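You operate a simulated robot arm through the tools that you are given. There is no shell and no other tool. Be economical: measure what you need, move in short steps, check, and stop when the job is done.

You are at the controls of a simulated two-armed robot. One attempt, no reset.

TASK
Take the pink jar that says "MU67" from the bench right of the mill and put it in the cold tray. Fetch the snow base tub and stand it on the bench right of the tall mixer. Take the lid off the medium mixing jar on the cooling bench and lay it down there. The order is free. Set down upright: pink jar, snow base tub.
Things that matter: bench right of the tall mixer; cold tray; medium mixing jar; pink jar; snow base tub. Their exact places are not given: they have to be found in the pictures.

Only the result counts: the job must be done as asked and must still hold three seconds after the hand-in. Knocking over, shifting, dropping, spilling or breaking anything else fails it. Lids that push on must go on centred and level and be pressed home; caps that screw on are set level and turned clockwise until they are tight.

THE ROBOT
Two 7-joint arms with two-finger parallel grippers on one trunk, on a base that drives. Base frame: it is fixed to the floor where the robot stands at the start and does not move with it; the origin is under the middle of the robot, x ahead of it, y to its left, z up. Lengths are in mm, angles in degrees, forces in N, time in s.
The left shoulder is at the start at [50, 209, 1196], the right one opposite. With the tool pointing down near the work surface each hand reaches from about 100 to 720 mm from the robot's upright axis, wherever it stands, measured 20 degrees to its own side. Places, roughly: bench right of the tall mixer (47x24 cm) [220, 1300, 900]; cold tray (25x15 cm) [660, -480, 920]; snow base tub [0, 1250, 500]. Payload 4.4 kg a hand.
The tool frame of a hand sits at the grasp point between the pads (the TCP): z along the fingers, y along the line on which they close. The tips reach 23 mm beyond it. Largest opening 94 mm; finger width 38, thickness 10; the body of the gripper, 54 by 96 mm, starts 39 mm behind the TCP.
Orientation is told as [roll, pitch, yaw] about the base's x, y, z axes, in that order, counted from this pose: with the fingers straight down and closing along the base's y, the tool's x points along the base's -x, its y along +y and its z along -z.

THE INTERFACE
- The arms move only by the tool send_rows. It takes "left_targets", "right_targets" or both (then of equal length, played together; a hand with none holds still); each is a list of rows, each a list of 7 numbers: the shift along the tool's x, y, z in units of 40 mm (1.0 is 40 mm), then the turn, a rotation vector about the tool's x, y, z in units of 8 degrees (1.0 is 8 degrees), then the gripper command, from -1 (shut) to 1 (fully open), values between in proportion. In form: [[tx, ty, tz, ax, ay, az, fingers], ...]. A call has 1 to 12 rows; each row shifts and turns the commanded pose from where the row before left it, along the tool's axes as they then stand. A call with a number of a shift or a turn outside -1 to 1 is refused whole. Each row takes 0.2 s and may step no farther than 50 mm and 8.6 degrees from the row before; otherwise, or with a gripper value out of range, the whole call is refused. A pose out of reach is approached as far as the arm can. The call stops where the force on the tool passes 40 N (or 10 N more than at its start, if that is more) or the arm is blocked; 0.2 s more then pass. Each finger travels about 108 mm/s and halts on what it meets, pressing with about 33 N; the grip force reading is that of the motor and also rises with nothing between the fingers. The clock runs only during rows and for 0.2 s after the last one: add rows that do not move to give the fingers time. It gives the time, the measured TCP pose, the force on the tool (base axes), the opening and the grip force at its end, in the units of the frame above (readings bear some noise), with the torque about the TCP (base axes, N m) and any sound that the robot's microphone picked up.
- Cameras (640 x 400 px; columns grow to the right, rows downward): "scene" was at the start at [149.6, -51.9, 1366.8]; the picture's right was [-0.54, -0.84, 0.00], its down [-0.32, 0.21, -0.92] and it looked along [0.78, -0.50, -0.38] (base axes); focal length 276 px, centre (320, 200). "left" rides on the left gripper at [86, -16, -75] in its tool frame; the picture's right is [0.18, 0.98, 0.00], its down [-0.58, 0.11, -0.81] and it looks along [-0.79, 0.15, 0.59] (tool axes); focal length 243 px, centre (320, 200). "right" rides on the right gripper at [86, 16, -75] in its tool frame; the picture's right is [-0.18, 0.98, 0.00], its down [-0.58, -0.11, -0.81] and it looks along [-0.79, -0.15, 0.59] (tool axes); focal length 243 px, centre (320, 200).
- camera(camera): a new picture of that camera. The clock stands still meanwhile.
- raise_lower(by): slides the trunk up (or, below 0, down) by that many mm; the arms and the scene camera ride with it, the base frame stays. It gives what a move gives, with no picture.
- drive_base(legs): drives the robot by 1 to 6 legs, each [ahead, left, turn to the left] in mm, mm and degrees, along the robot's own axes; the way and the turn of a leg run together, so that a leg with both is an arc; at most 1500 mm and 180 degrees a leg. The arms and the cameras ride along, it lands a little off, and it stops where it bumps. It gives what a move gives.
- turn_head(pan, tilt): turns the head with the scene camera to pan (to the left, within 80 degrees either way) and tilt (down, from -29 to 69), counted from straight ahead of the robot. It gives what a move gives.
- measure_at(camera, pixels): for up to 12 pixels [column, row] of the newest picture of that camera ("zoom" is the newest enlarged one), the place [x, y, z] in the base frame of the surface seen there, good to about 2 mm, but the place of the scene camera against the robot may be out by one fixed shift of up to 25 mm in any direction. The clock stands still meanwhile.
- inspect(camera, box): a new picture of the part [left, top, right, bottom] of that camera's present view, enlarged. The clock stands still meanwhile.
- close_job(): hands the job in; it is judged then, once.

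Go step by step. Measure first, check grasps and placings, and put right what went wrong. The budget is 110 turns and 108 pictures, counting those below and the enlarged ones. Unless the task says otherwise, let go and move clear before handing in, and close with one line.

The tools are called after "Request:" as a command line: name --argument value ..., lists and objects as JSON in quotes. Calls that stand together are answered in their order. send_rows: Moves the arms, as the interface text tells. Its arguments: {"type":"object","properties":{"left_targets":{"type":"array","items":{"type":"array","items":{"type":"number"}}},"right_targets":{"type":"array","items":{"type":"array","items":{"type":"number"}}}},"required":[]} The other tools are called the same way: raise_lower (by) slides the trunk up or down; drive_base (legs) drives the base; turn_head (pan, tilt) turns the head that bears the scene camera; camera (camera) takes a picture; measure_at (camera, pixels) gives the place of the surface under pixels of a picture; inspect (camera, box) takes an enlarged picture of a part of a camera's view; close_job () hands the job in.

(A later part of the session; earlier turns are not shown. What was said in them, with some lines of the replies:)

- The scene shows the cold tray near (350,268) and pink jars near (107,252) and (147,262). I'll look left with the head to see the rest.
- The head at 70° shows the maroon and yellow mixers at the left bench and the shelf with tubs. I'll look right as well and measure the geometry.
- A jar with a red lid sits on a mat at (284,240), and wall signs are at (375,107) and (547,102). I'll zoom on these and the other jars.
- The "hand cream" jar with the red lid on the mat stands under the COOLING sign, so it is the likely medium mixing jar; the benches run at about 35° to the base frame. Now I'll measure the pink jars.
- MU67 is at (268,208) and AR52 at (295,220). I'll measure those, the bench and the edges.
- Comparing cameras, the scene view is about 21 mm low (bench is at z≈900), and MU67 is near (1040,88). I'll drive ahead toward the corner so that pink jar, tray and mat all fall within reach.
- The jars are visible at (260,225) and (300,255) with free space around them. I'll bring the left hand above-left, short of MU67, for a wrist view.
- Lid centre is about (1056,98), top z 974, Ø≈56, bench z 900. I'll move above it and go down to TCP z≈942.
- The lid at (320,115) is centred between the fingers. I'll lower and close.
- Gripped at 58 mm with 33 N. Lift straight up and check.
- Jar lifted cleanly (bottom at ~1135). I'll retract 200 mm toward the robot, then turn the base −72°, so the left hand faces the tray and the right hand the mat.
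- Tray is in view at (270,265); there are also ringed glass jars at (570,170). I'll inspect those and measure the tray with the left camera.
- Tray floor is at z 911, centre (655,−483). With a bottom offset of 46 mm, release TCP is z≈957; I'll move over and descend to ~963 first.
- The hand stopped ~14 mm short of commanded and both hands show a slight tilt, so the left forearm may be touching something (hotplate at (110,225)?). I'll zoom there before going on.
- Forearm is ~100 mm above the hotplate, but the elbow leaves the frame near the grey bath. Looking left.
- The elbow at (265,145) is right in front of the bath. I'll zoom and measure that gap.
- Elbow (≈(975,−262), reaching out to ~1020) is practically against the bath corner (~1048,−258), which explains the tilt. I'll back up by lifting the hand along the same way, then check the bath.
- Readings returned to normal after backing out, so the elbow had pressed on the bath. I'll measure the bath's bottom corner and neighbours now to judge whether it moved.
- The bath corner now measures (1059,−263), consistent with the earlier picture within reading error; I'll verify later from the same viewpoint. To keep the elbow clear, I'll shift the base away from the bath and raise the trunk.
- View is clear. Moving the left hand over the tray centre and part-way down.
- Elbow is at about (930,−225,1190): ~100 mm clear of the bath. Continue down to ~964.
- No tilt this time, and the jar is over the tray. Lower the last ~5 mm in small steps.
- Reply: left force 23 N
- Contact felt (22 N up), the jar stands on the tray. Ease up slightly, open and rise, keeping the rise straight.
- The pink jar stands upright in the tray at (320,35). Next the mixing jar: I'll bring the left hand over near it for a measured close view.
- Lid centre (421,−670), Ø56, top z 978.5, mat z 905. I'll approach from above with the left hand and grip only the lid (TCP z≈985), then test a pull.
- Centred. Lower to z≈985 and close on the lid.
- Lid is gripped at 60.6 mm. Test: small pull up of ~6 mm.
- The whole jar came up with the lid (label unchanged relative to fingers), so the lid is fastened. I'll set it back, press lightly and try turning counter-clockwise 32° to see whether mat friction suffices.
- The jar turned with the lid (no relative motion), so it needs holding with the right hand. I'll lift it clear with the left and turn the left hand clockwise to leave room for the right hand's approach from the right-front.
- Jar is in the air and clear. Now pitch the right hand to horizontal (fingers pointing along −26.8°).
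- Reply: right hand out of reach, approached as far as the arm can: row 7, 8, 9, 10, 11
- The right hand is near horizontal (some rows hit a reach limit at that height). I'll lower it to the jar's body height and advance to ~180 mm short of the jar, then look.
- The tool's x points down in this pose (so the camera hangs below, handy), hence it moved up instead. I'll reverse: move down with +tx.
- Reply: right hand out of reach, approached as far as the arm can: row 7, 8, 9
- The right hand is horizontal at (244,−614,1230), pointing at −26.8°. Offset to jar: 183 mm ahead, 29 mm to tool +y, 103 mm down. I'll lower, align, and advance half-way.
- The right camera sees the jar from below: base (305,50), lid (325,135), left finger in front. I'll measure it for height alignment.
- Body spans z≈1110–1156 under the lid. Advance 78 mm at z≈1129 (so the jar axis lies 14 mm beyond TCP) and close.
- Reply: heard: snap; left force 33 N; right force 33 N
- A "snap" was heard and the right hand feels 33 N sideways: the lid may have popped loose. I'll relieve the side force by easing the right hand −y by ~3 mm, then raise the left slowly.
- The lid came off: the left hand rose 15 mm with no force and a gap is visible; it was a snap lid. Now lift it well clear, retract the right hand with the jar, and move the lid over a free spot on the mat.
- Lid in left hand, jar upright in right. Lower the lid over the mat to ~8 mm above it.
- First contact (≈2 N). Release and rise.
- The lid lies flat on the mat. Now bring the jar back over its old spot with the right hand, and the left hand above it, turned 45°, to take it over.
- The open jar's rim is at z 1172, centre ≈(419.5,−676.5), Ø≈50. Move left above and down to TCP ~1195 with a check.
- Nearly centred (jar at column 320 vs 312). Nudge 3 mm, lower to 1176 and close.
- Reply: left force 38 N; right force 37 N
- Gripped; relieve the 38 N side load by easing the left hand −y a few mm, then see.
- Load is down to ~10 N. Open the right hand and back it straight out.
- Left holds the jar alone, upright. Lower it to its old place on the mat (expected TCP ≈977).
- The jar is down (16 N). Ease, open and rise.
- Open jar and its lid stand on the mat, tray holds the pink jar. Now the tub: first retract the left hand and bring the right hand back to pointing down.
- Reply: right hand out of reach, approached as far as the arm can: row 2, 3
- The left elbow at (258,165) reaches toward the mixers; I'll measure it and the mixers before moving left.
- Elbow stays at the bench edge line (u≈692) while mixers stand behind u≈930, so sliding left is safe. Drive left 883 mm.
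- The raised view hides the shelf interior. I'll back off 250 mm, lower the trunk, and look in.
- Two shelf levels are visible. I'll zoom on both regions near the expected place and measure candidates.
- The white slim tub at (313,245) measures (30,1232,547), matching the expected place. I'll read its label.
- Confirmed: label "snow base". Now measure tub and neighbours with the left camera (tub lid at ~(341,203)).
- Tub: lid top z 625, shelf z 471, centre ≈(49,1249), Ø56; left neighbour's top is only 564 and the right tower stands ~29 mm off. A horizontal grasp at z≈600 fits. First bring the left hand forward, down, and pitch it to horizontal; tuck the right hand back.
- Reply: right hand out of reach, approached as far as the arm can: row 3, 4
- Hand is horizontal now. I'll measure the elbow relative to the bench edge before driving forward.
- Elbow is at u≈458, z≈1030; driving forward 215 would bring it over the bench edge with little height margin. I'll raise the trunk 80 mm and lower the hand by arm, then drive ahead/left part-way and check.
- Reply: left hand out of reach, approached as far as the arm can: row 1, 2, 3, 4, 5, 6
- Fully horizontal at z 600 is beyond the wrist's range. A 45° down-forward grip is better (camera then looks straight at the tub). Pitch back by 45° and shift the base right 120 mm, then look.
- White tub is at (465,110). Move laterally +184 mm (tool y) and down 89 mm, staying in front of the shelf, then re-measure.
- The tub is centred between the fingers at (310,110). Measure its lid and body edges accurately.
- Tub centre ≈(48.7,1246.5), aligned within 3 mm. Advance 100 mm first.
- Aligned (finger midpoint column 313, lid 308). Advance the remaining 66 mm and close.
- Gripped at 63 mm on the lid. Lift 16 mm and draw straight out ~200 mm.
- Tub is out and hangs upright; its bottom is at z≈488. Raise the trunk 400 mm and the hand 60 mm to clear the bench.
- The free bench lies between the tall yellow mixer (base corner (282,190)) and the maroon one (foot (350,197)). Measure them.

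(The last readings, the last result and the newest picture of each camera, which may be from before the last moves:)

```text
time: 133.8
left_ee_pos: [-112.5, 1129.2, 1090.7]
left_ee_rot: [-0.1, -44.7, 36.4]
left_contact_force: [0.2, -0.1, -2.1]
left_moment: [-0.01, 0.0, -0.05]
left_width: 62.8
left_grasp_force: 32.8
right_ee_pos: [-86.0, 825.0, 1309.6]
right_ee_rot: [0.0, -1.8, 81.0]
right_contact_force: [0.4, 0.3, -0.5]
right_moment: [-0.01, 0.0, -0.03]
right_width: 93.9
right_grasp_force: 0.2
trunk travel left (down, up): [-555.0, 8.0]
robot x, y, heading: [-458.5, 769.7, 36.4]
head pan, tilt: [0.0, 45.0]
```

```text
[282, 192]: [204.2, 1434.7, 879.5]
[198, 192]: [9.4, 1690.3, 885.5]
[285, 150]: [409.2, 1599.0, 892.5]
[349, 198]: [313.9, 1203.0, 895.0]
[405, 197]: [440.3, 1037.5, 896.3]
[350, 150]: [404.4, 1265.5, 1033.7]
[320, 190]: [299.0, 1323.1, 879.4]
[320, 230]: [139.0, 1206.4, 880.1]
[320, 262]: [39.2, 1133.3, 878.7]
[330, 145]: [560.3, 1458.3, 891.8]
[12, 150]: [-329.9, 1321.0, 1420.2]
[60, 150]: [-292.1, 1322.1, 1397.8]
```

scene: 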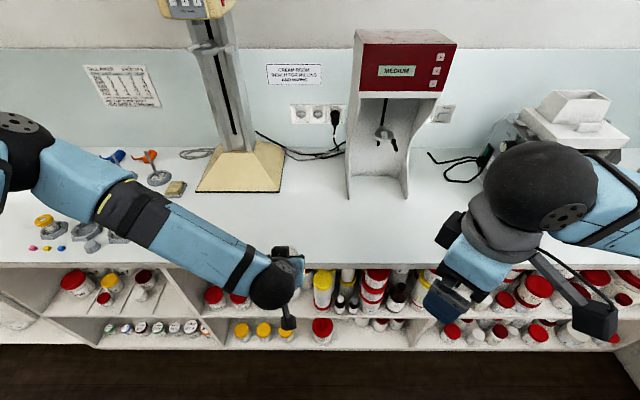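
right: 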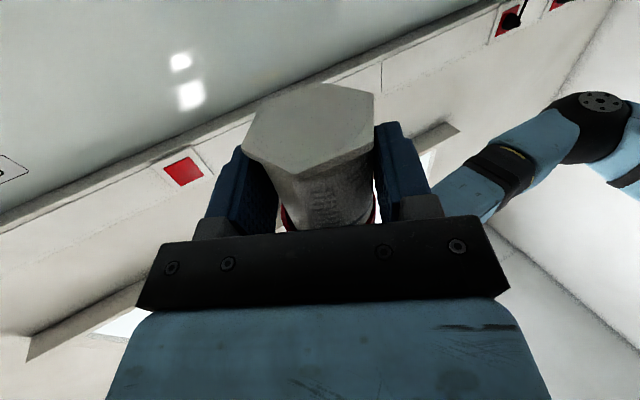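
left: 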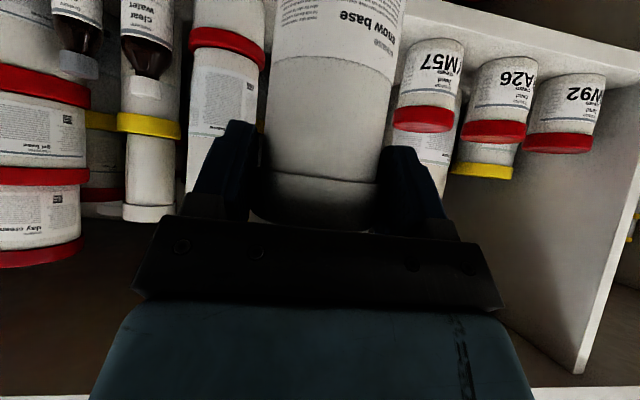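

Target tub centre ≈(209,1290), clear of both mixers by >100 mm. Drive ahead 200 and right 63, tub bottom at z≈957 over the bench.

Request:
drive_base --legs '[[200, -63, 0]]'

Request:
camera --camera "scene"

```text
time: 135.4
left_ee_pos: [84.9, 1196.4, 1091.1]
left_ee_rot: [0.0, -44.8, 36.6]
left_contact_force: [-0.6, -0.1, -2.6]
left_moment: [-0.05, 0.06, -0.03]
left_width: 62.5
left_grasp_force: 33.1
right_ee_pos: [111.8, 891.5, 1310.9]
right_ee_rot: [-0.1, -1.9, 81.1]
right_contact_force: [0.0, 0.4, -0.2]
right_moment: [0.0, -0.02, -0.02]
right_width: 94.2
right_grasp_force: 0.0
trunk travel left (down, up): [-555.0, 8.0]
robot x, y, heading: [-260.0, 845.5, 36.1]
head pan, tilt: [0.0, 45.0]
```

```text
15 pictures are left
```

scene: 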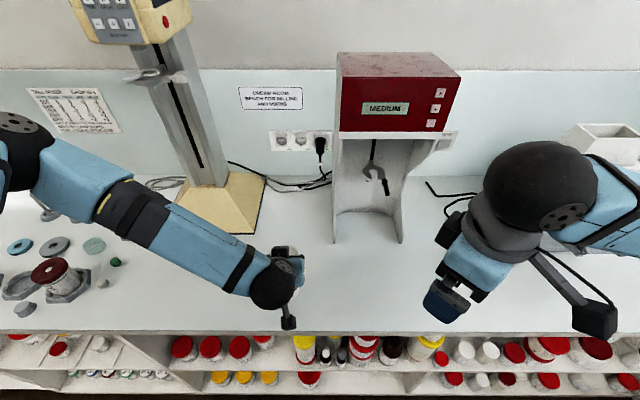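

TCP is at u 780, v 911. Extend 150 mm forward, then lower to ~1043.

Request:
send_rows --left_targets '[[-0.53, 0, 0.53, 0, 0, 0, -1], [-0.53, 0, 0.53, 0, 0, 0, -1], [-0.53, 0, 0.53, 0, 0, 0, -1], [-0.53, 0, 0.53, 0, 0, 0, -1], [-0.53, 0, 0.53, 0, 0, 0, -1], [0.42, 0, 0.42, 0, 0, 0, -1], [0.42, 0, 0.42, 0, 0, 0, -1], [0, 0, 0, 0, 0, 0, -1]]'

Request:
camera --camera "scene"

Request:
camera --camera "left"

```text
time: 137.2
left_ee_pos: [206.0, 1284.7, 1046.2]
left_ee_rot: [-0.1, -45.1, 36.6]
left_contact_force: [1.5, 3.3, 29.6]
left_moment: [-0.06, -0.42, -0.18]
left_width: 62.4
left_grasp_force: 32.9
right_ee_pos: [111.5, 890.6, 1312.2]
right_ee_rot: [-0.2, -1.9, 81.0]
right_contact_force: [0.1, 0.3, 0.7]
right_moment: [0.02, 0.01, -0.02]
right_width: 94.0
right_grasp_force: 0.1
trunk travel left (down, up): [-555.0, 8.0]
robot x, y, heading: [-258.6, 839.5, 36.3]
head pan, tilt: [0.0, 45.0]
```

```text
14 pictures are left
```

scene: 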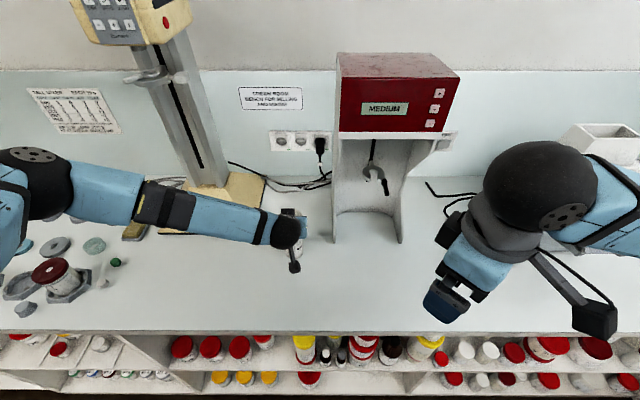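

```text
13 pictures are left
```

left: 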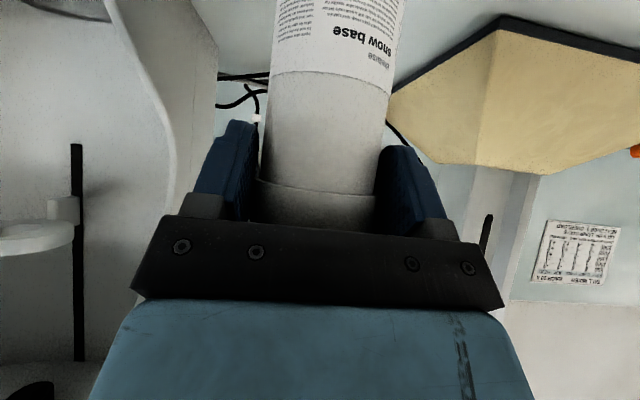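

Contact came at z 1046, ~12 mm earlier than expected, so the tub may be tilted or touching something. Zoom on it.

Request:
inspect --camera "scene" --box '[240, 180, 360, 290]'

Request:
measure_at --camera "left" --pixels '[[330, 150], [335, 90], [338, 30], [340, 5], [325, 190], [275, 90], [385, 110]]'

```text
3.64 times, centred on (300, 235) of scene
```

zoom: 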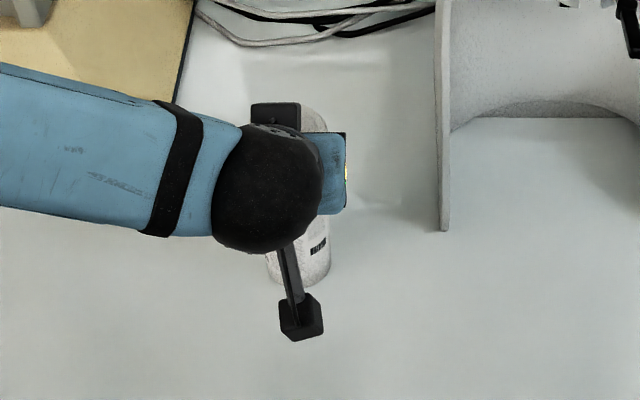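

```text
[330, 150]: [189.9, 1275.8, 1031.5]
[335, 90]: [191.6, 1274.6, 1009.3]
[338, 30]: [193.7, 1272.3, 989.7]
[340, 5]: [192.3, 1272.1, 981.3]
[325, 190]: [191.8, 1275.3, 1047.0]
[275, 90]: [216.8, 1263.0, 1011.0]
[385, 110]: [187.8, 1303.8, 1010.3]
```

The tub's front face is vertical (constant x,y over z), so it is upright. Check the bottom's height at the bench.

Request:
measure_at --camera "zoom" --pixels '[[310, 284], [312, 278], [318, 260], [312, 292], [330, 290], [310, 110], [360, 250]]'

```text
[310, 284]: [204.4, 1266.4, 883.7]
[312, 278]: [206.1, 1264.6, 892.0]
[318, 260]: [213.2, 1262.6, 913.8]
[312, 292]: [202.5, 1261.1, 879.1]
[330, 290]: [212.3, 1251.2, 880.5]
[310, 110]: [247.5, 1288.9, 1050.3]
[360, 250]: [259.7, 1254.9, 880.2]
```

The bottom is at bench level (z≈880 in the scene frame), so the tub is standing. Ease slightly, open, and back out along the fingers.

Request:
send_rows --left_targets '[[-0.03, 0, -0.03, 0, 0, 0, -1], [0, 0, 0, 0, 0, 0, -0.1], [0, 0, 0, 0, 0, 0, 0.5], [0, 0, 0, 0, 0, 0, 1], [0, 0, 0, 0, 0, 0, 1], [0, 0, -0.4, 0, 0, 0, 1], [0, 0, -0.8, 0, 0, 0, 1], [0, 0, -0.9, 0, 0, 0, 1], [0, 0, -0.9, 0, 0, 0, 1], [0, 0, -0.9, 0, 0, 0, 1]]'

Request:
camera --camera "left"

Request:
camera --camera "scene"

```text
time: 139.4
left_ee_pos: [116.7, 1220.3, 1156.3]
left_ee_rot: [0.1, -44.8, 36.5]
left_contact_force: [-0.8, -0.3, -0.4]
left_moment: [0.02, 0.01, -0.01]
left_width: 94.1
left_grasp_force: 0.0
right_ee_pos: [112.8, 891.8, 1311.8]
right_ee_rot: [0.0, -1.9, 81.1]
right_contact_force: [-1.2, 0.3, -0.1]
right_moment: [-0.01, 0.01, 0.01]
right_width: 94.1
right_grasp_force: 0.0
trunk travel left (down, up): [-555.0, 8.0]
robot x, y, heading: [-259.5, 842.6, 36.4]
head pan, tilt: [0.0, 45.0]
```

```text
11 pictures are left
```

left: 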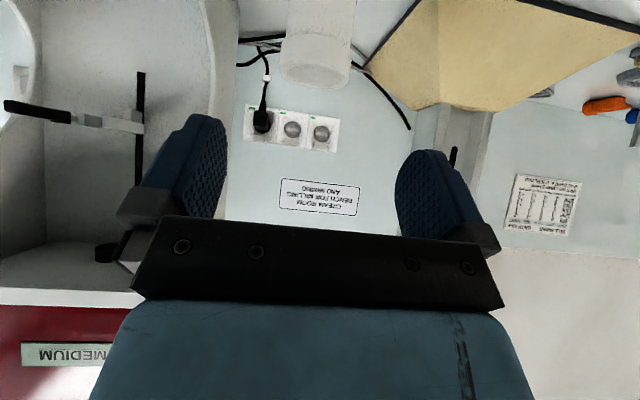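

```text
10 pictures are left
```

scene: 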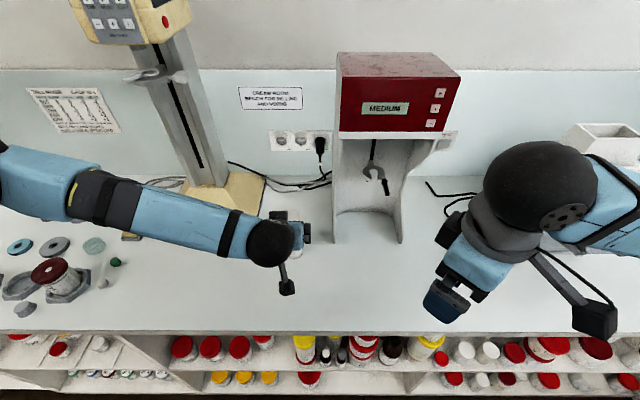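

Released. Back the robot off 350 mm and look at the tub.

Request:
drive_base --legs '[[-350, 0, 0]]'

Request:
inspect --camera "scene" --box '[180, 60, 440, 260]'

```text
time: 141.7
left_ee_pos: [-159.9, 1016.6, 1154.9]
left_ee_rot: [0.1, -44.7, 36.5]
left_contact_force: [-0.2, 0.1, -0.2]
left_moment: [0.0, -0.03, 0.0]
left_width: 93.9
left_grasp_force: 0.1
right_ee_pos: [-166.0, 687.3, 1310.4]
right_ee_rot: [0.1, -1.9, 81.0]
right_contact_force: [0.3, -0.1, 0.2]
right_moment: [-0.01, -0.03, -0.02]
right_width: 93.9
right_grasp_force: 0.1
trunk travel left (down, up): [-555.0, 8.0]
robot x, y, heading: [-537.6, 643.5, 36.1]
head pan, tilt: [0.0, 45.0]
```

```text
2.00 times, centred on (310, 160) of scene
```

zoom: 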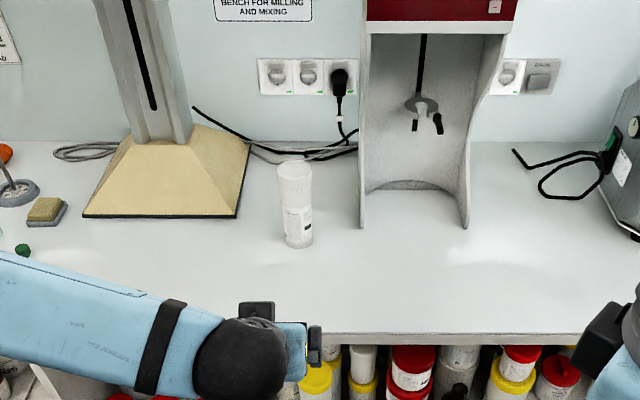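

The tub stands upright between the mixers. Before handing in I want to verify that the bath wasn't displaced by the elbow touch, from the same viewpoint as the earlier picture. First raise both hands, then drive there.

Request:
send_rows --left_targets '[[-0.72, 0, -0.72, 0, 0, 0, 1], [-0.72, 0, -0.72, 0, 0, 0, 1], [-0.72, 0, -0.72, 0, 0, 0, 1], [-0.72, 0, -0.72, 0, 0, 0, 1], [-0.72, 0, -0.72, 0, 0, 0, 1], [-0.72, 0, -0.72, 0, 0, 0, 1]]' --right_targets '[[0, 0, -0.6, 0, 0, 0, 1], [0, 0, -0.6, 0, 0, 0, 1], [0, 0, -0.6, 0, 0, 0, 1], [0, 0, -0.6, 0, 0, 0, 1], [0, 0, 0, 0, 0, 0, 1], [0, 0, 0, 0, 0, 0, 1]]'

Request:
drive_base --legs '[[0, 0, -36.1], [0, -683, 0], [937, 0, 0]]'

```text
time: 143.1
left_ee_pos: [-159.8, 1016.0, 1398.1]
left_ee_rot: [0.1, -44.7, 36.4]
left_contact_force: [-0.4, 1.1, 0.9]
left_moment: [-0.01, -0.02, -0.01]
left_width: 94.0
left_grasp_force: 0.0
right_ee_pos: [-165.6, 683.2, 1405.7]
right_ee_rot: [0.0, -1.9, 81.0]
right_contact_force: [0.0, -0.8, 0.0]
right_moment: [0.03, 0.03, -0.01]
right_width: 93.8
right_grasp_force: 0.1
trunk travel left (down, up): [-555.0, 8.0]
robot x, y, heading: [-537.5, 639.6, 36.2]
head pan, tilt: [0.0, 45.0]
```

```text
time: 155.6
left_ee_pos: [922.8, 53.2, 1398.8]
left_ee_rot: [0.0, -44.8, 0.9]
left_contact_force: [0.4, 0.0, -0.5]
left_moment: [-0.01, -0.04, -0.02]
left_width: 93.9
left_grasp_force: 0.0
right_ee_pos: [722.9, -214.5, 1406.3]
right_ee_rot: [0.0, -1.8, 45.5]
right_contact_force: [0.2, 0.1, -0.4]
right_moment: [0.0, -0.01, -0.01]
right_width: 94.2
right_grasp_force: 0.1
trunk travel left (down, up): [-555.0, 8.0]
robot x, y, heading: [396.9, -33.0, 0.6]
head pan, tilt: [0.0, 45.0]
```

Request:
drive_base --legs '[[3, -7, -0.6]]'

Request:
raise_lower --by -280

Request:
turn_head --pan 0 --tilt 35

Request:
camera --camera "scene"

```text
time: 156.4
left_ee_pos: [927.8, 43.3, 1398.4]
left_ee_rot: [-0.2, -44.8, 0.5]
left_contact_force: [-0.1, 0.7, 0.0]
left_moment: [-0.01, 0.0, -0.03]
left_width: 94.1
left_grasp_force: 0.1
right_ee_pos: [725.2, -221.0, 1407.3]
right_ee_rot: [-0.2, -1.8, 44.8]
right_contact_force: [-0.1, 0.5, -0.2]
right_moment: [-0.02, -0.01, -0.01]
right_width: 94.0
right_grasp_force: 0.1
trunk travel left (down, up): [-555.0, 8.0]
robot x, y, heading: [397.7, -39.6, 0.0]
head pan, tilt: [0.0, 45.0]
```

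```text
time: 159.2
left_ee_pos: [927.4, 42.1, 1118.0]
left_ee_rot: [0.0, -44.8, 0.4]
left_contact_force: [-0.6, 0.4, -1.2]
left_moment: [-0.02, 0.0, -0.02]
left_width: 94.2
left_grasp_force: 0.1
right_ee_pos: [725.4, -223.7, 1126.1]
right_ee_rot: [-0.1, -2.0, 44.9]
right_contact_force: [0.4, -0.1, -0.5]
right_moment: [0.0, 0.01, 0.0]
right_width: 93.9
right_grasp_force: 0.1
trunk travel left (down, up): [-275.0, 288.0]
robot x, y, heading: [397.5, -43.9, -0.3]
head pan, tilt: [0.0, 45.0]
```

```text
time: 159.9
left_ee_pos: [927.1, 40.4, 1119.6]
left_ee_rot: [0.0, -44.7, 0.3]
left_contact_force: [1.0, 0.3, 0.7]
left_moment: [-0.02, -0.05, -0.02]
left_width: 93.8
left_grasp_force: 0.1
right_ee_pos: [725.4, -224.8, 1126.7]
right_ee_rot: [0.0, -1.9, 44.9]
right_contact_force: [-0.4, 0.6, -0.9]
right_moment: [-0.02, 0.02, 0.01]
right_width: 94.2
right_grasp_force: 0.0
trunk travel left (down, up): [-275.0, 288.0]
robot x, y, heading: [398.9, -40.3, 0.3]
head pan, tilt: [0.0, 35.0]
```

```text
8 pictures are left
```

scene: 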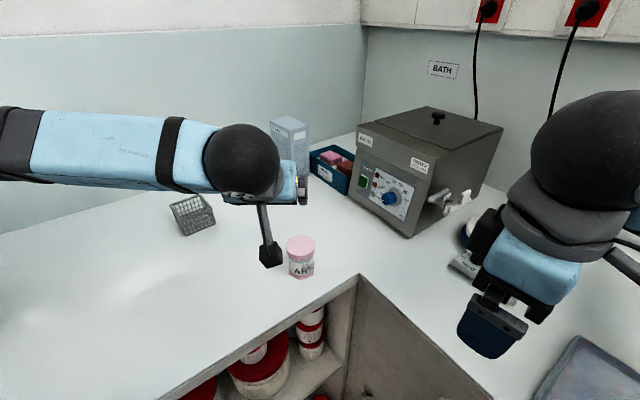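

The bath matches the earlier picture (bottom corner (410,238) vs (410,237), blue knob (390,199) both times, far corner (502,128)), so it has not moved. A last look at tray and mat.

Request:
turn_head --pan -72 --tilt 35

Request:
camera --camera "scene"

```text
time: 161.4
left_ee_pos: [926.9, 41.8, 1119.3]
left_ee_rot: [0.0, -44.7, 0.3]
left_contact_force: [0.0, 0.5, -0.5]
left_moment: [0.0, -0.01, -0.01]
left_width: 94.0
left_grasp_force: 0.1
right_ee_pos: [726.7, -223.9, 1127.1]
right_ee_rot: [-0.1, -1.8, 44.9]
right_contact_force: [-0.1, 0.3, 0.5]
right_moment: [0.01, -0.02, -0.03]
right_width: 94.0
right_grasp_force: 0.0
trunk travel left (down, up): [-275.0, 288.0]
robot x, y, heading: [396.7, -39.0, 0.0]
head pan, tilt: [-72.0, 35.0]
```

```text
7 pictures are left
```

scene: 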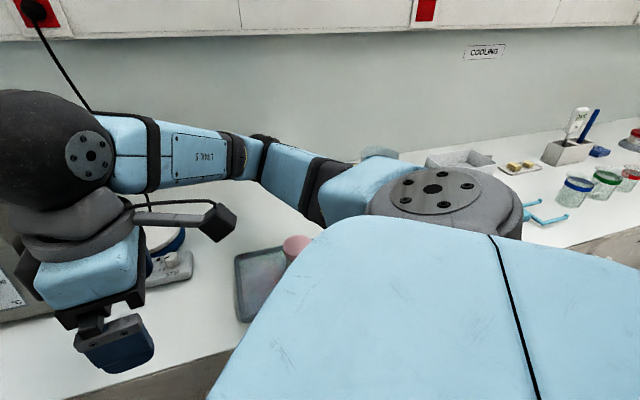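

The arm hides the mat; raise the trunk to move clear and look once more.

Request:
raise_lower --by 280

Request:
drive_base --legs '[[-350, 150, 0]]'

Request:
turn_head --pan -50 --tilt 38

Request:
camera --camera "scene"

```text
time: 164.2
left_ee_pos: [927.4, 42.1, 1398.5]
left_ee_rot: [0.1, -44.7, 0.2]
left_contact_force: [0.7, 0.0, 0.6]
left_moment: [0.02, 0.0, 0.03]
left_width: 93.7
left_grasp_force: 0.1
right_ee_pos: [725.2, -223.3, 1406.3]
right_ee_rot: [-0.1, -1.9, 44.9]
right_contact_force: [0.2, 0.5, -0.4]
right_moment: [0.02, 0.0, -0.01]
right_width: 94.2
right_grasp_force: 0.0
trunk travel left (down, up): [-555.0, 8.0]
robot x, y, heading: [396.9, -40.0, 0.3]
head pan, tilt: [-72.0, 35.0]
```

```text
time: 166.6
left_ee_pos: [581.6, 189.9, 1398.1]
left_ee_rot: [0.1, -44.6, 0.3]
left_contact_force: [-0.1, -0.5, 0.6]
left_moment: [0.01, 0.0, 0.01]
left_width: 94.4
left_grasp_force: 0.0
right_ee_pos: [379.8, -75.4, 1405.1]
right_ee_rot: [0.1, -1.9, 44.9]
right_contact_force: [0.4, 0.3, -0.4]
right_moment: [-0.01, 0.01, 0.01]
right_width: 93.8
right_grasp_force: 0.2
trunk travel left (down, up): [-555.0, 8.0]
robot x, y, heading: [49.0, 111.5, 0.1]
head pan, tilt: [-72.0, 35.0]
```

```text
time: 167.5
left_ee_pos: [579.3, 190.9, 1399.0]
left_ee_rot: [0.0, -44.8, 0.5]
left_contact_force: [0.9, 1.2, 0.2]
left_moment: [-0.03, 0.01, 0.01]
left_width: 93.9
left_grasp_force: 0.0
right_ee_pos: [378.2, -75.0, 1407.5]
right_ee_rot: [0.0, -1.9, 44.9]
right_contact_force: [-0.2, -0.7, 0.3]
right_moment: [0.02, 0.03, 0.0]
right_width: 94.2
right_grasp_force: 0.1
trunk travel left (down, up): [-555.0, 8.0]
robot x, y, heading: [53.1, 107.4, 0.1]
head pan, tilt: [-50.0, 38.0]
```

```text
6 pictures are left
```

scene: 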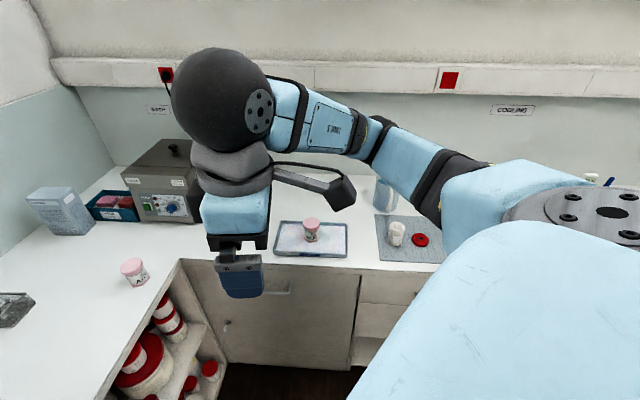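

The pink jar stands in the tray at (311,230), and the open jar (397,234) and its lid (420,240) are on the mat. The tub stood upright when last seen, and both hands are empty and clear, so I'm handing in.

Request:
close_job

```text
The job is handed in.
```

I finished all three jobs and handed them in; the judged result wasn't shown to me. The pink jar "MU67" stands upright in the cold tray, and the snow base tub stands upright on the bench right of the tall mixer. The lid is off the mixing jar and lies beside it on the mat on the cooling bench. I took the red-lidded hand-cream jar under the COOLING sign to be the medium mixing jar, as nothing on it gave a size. The left elbow touched the water bath once; pictures before and after show the bath did not move.
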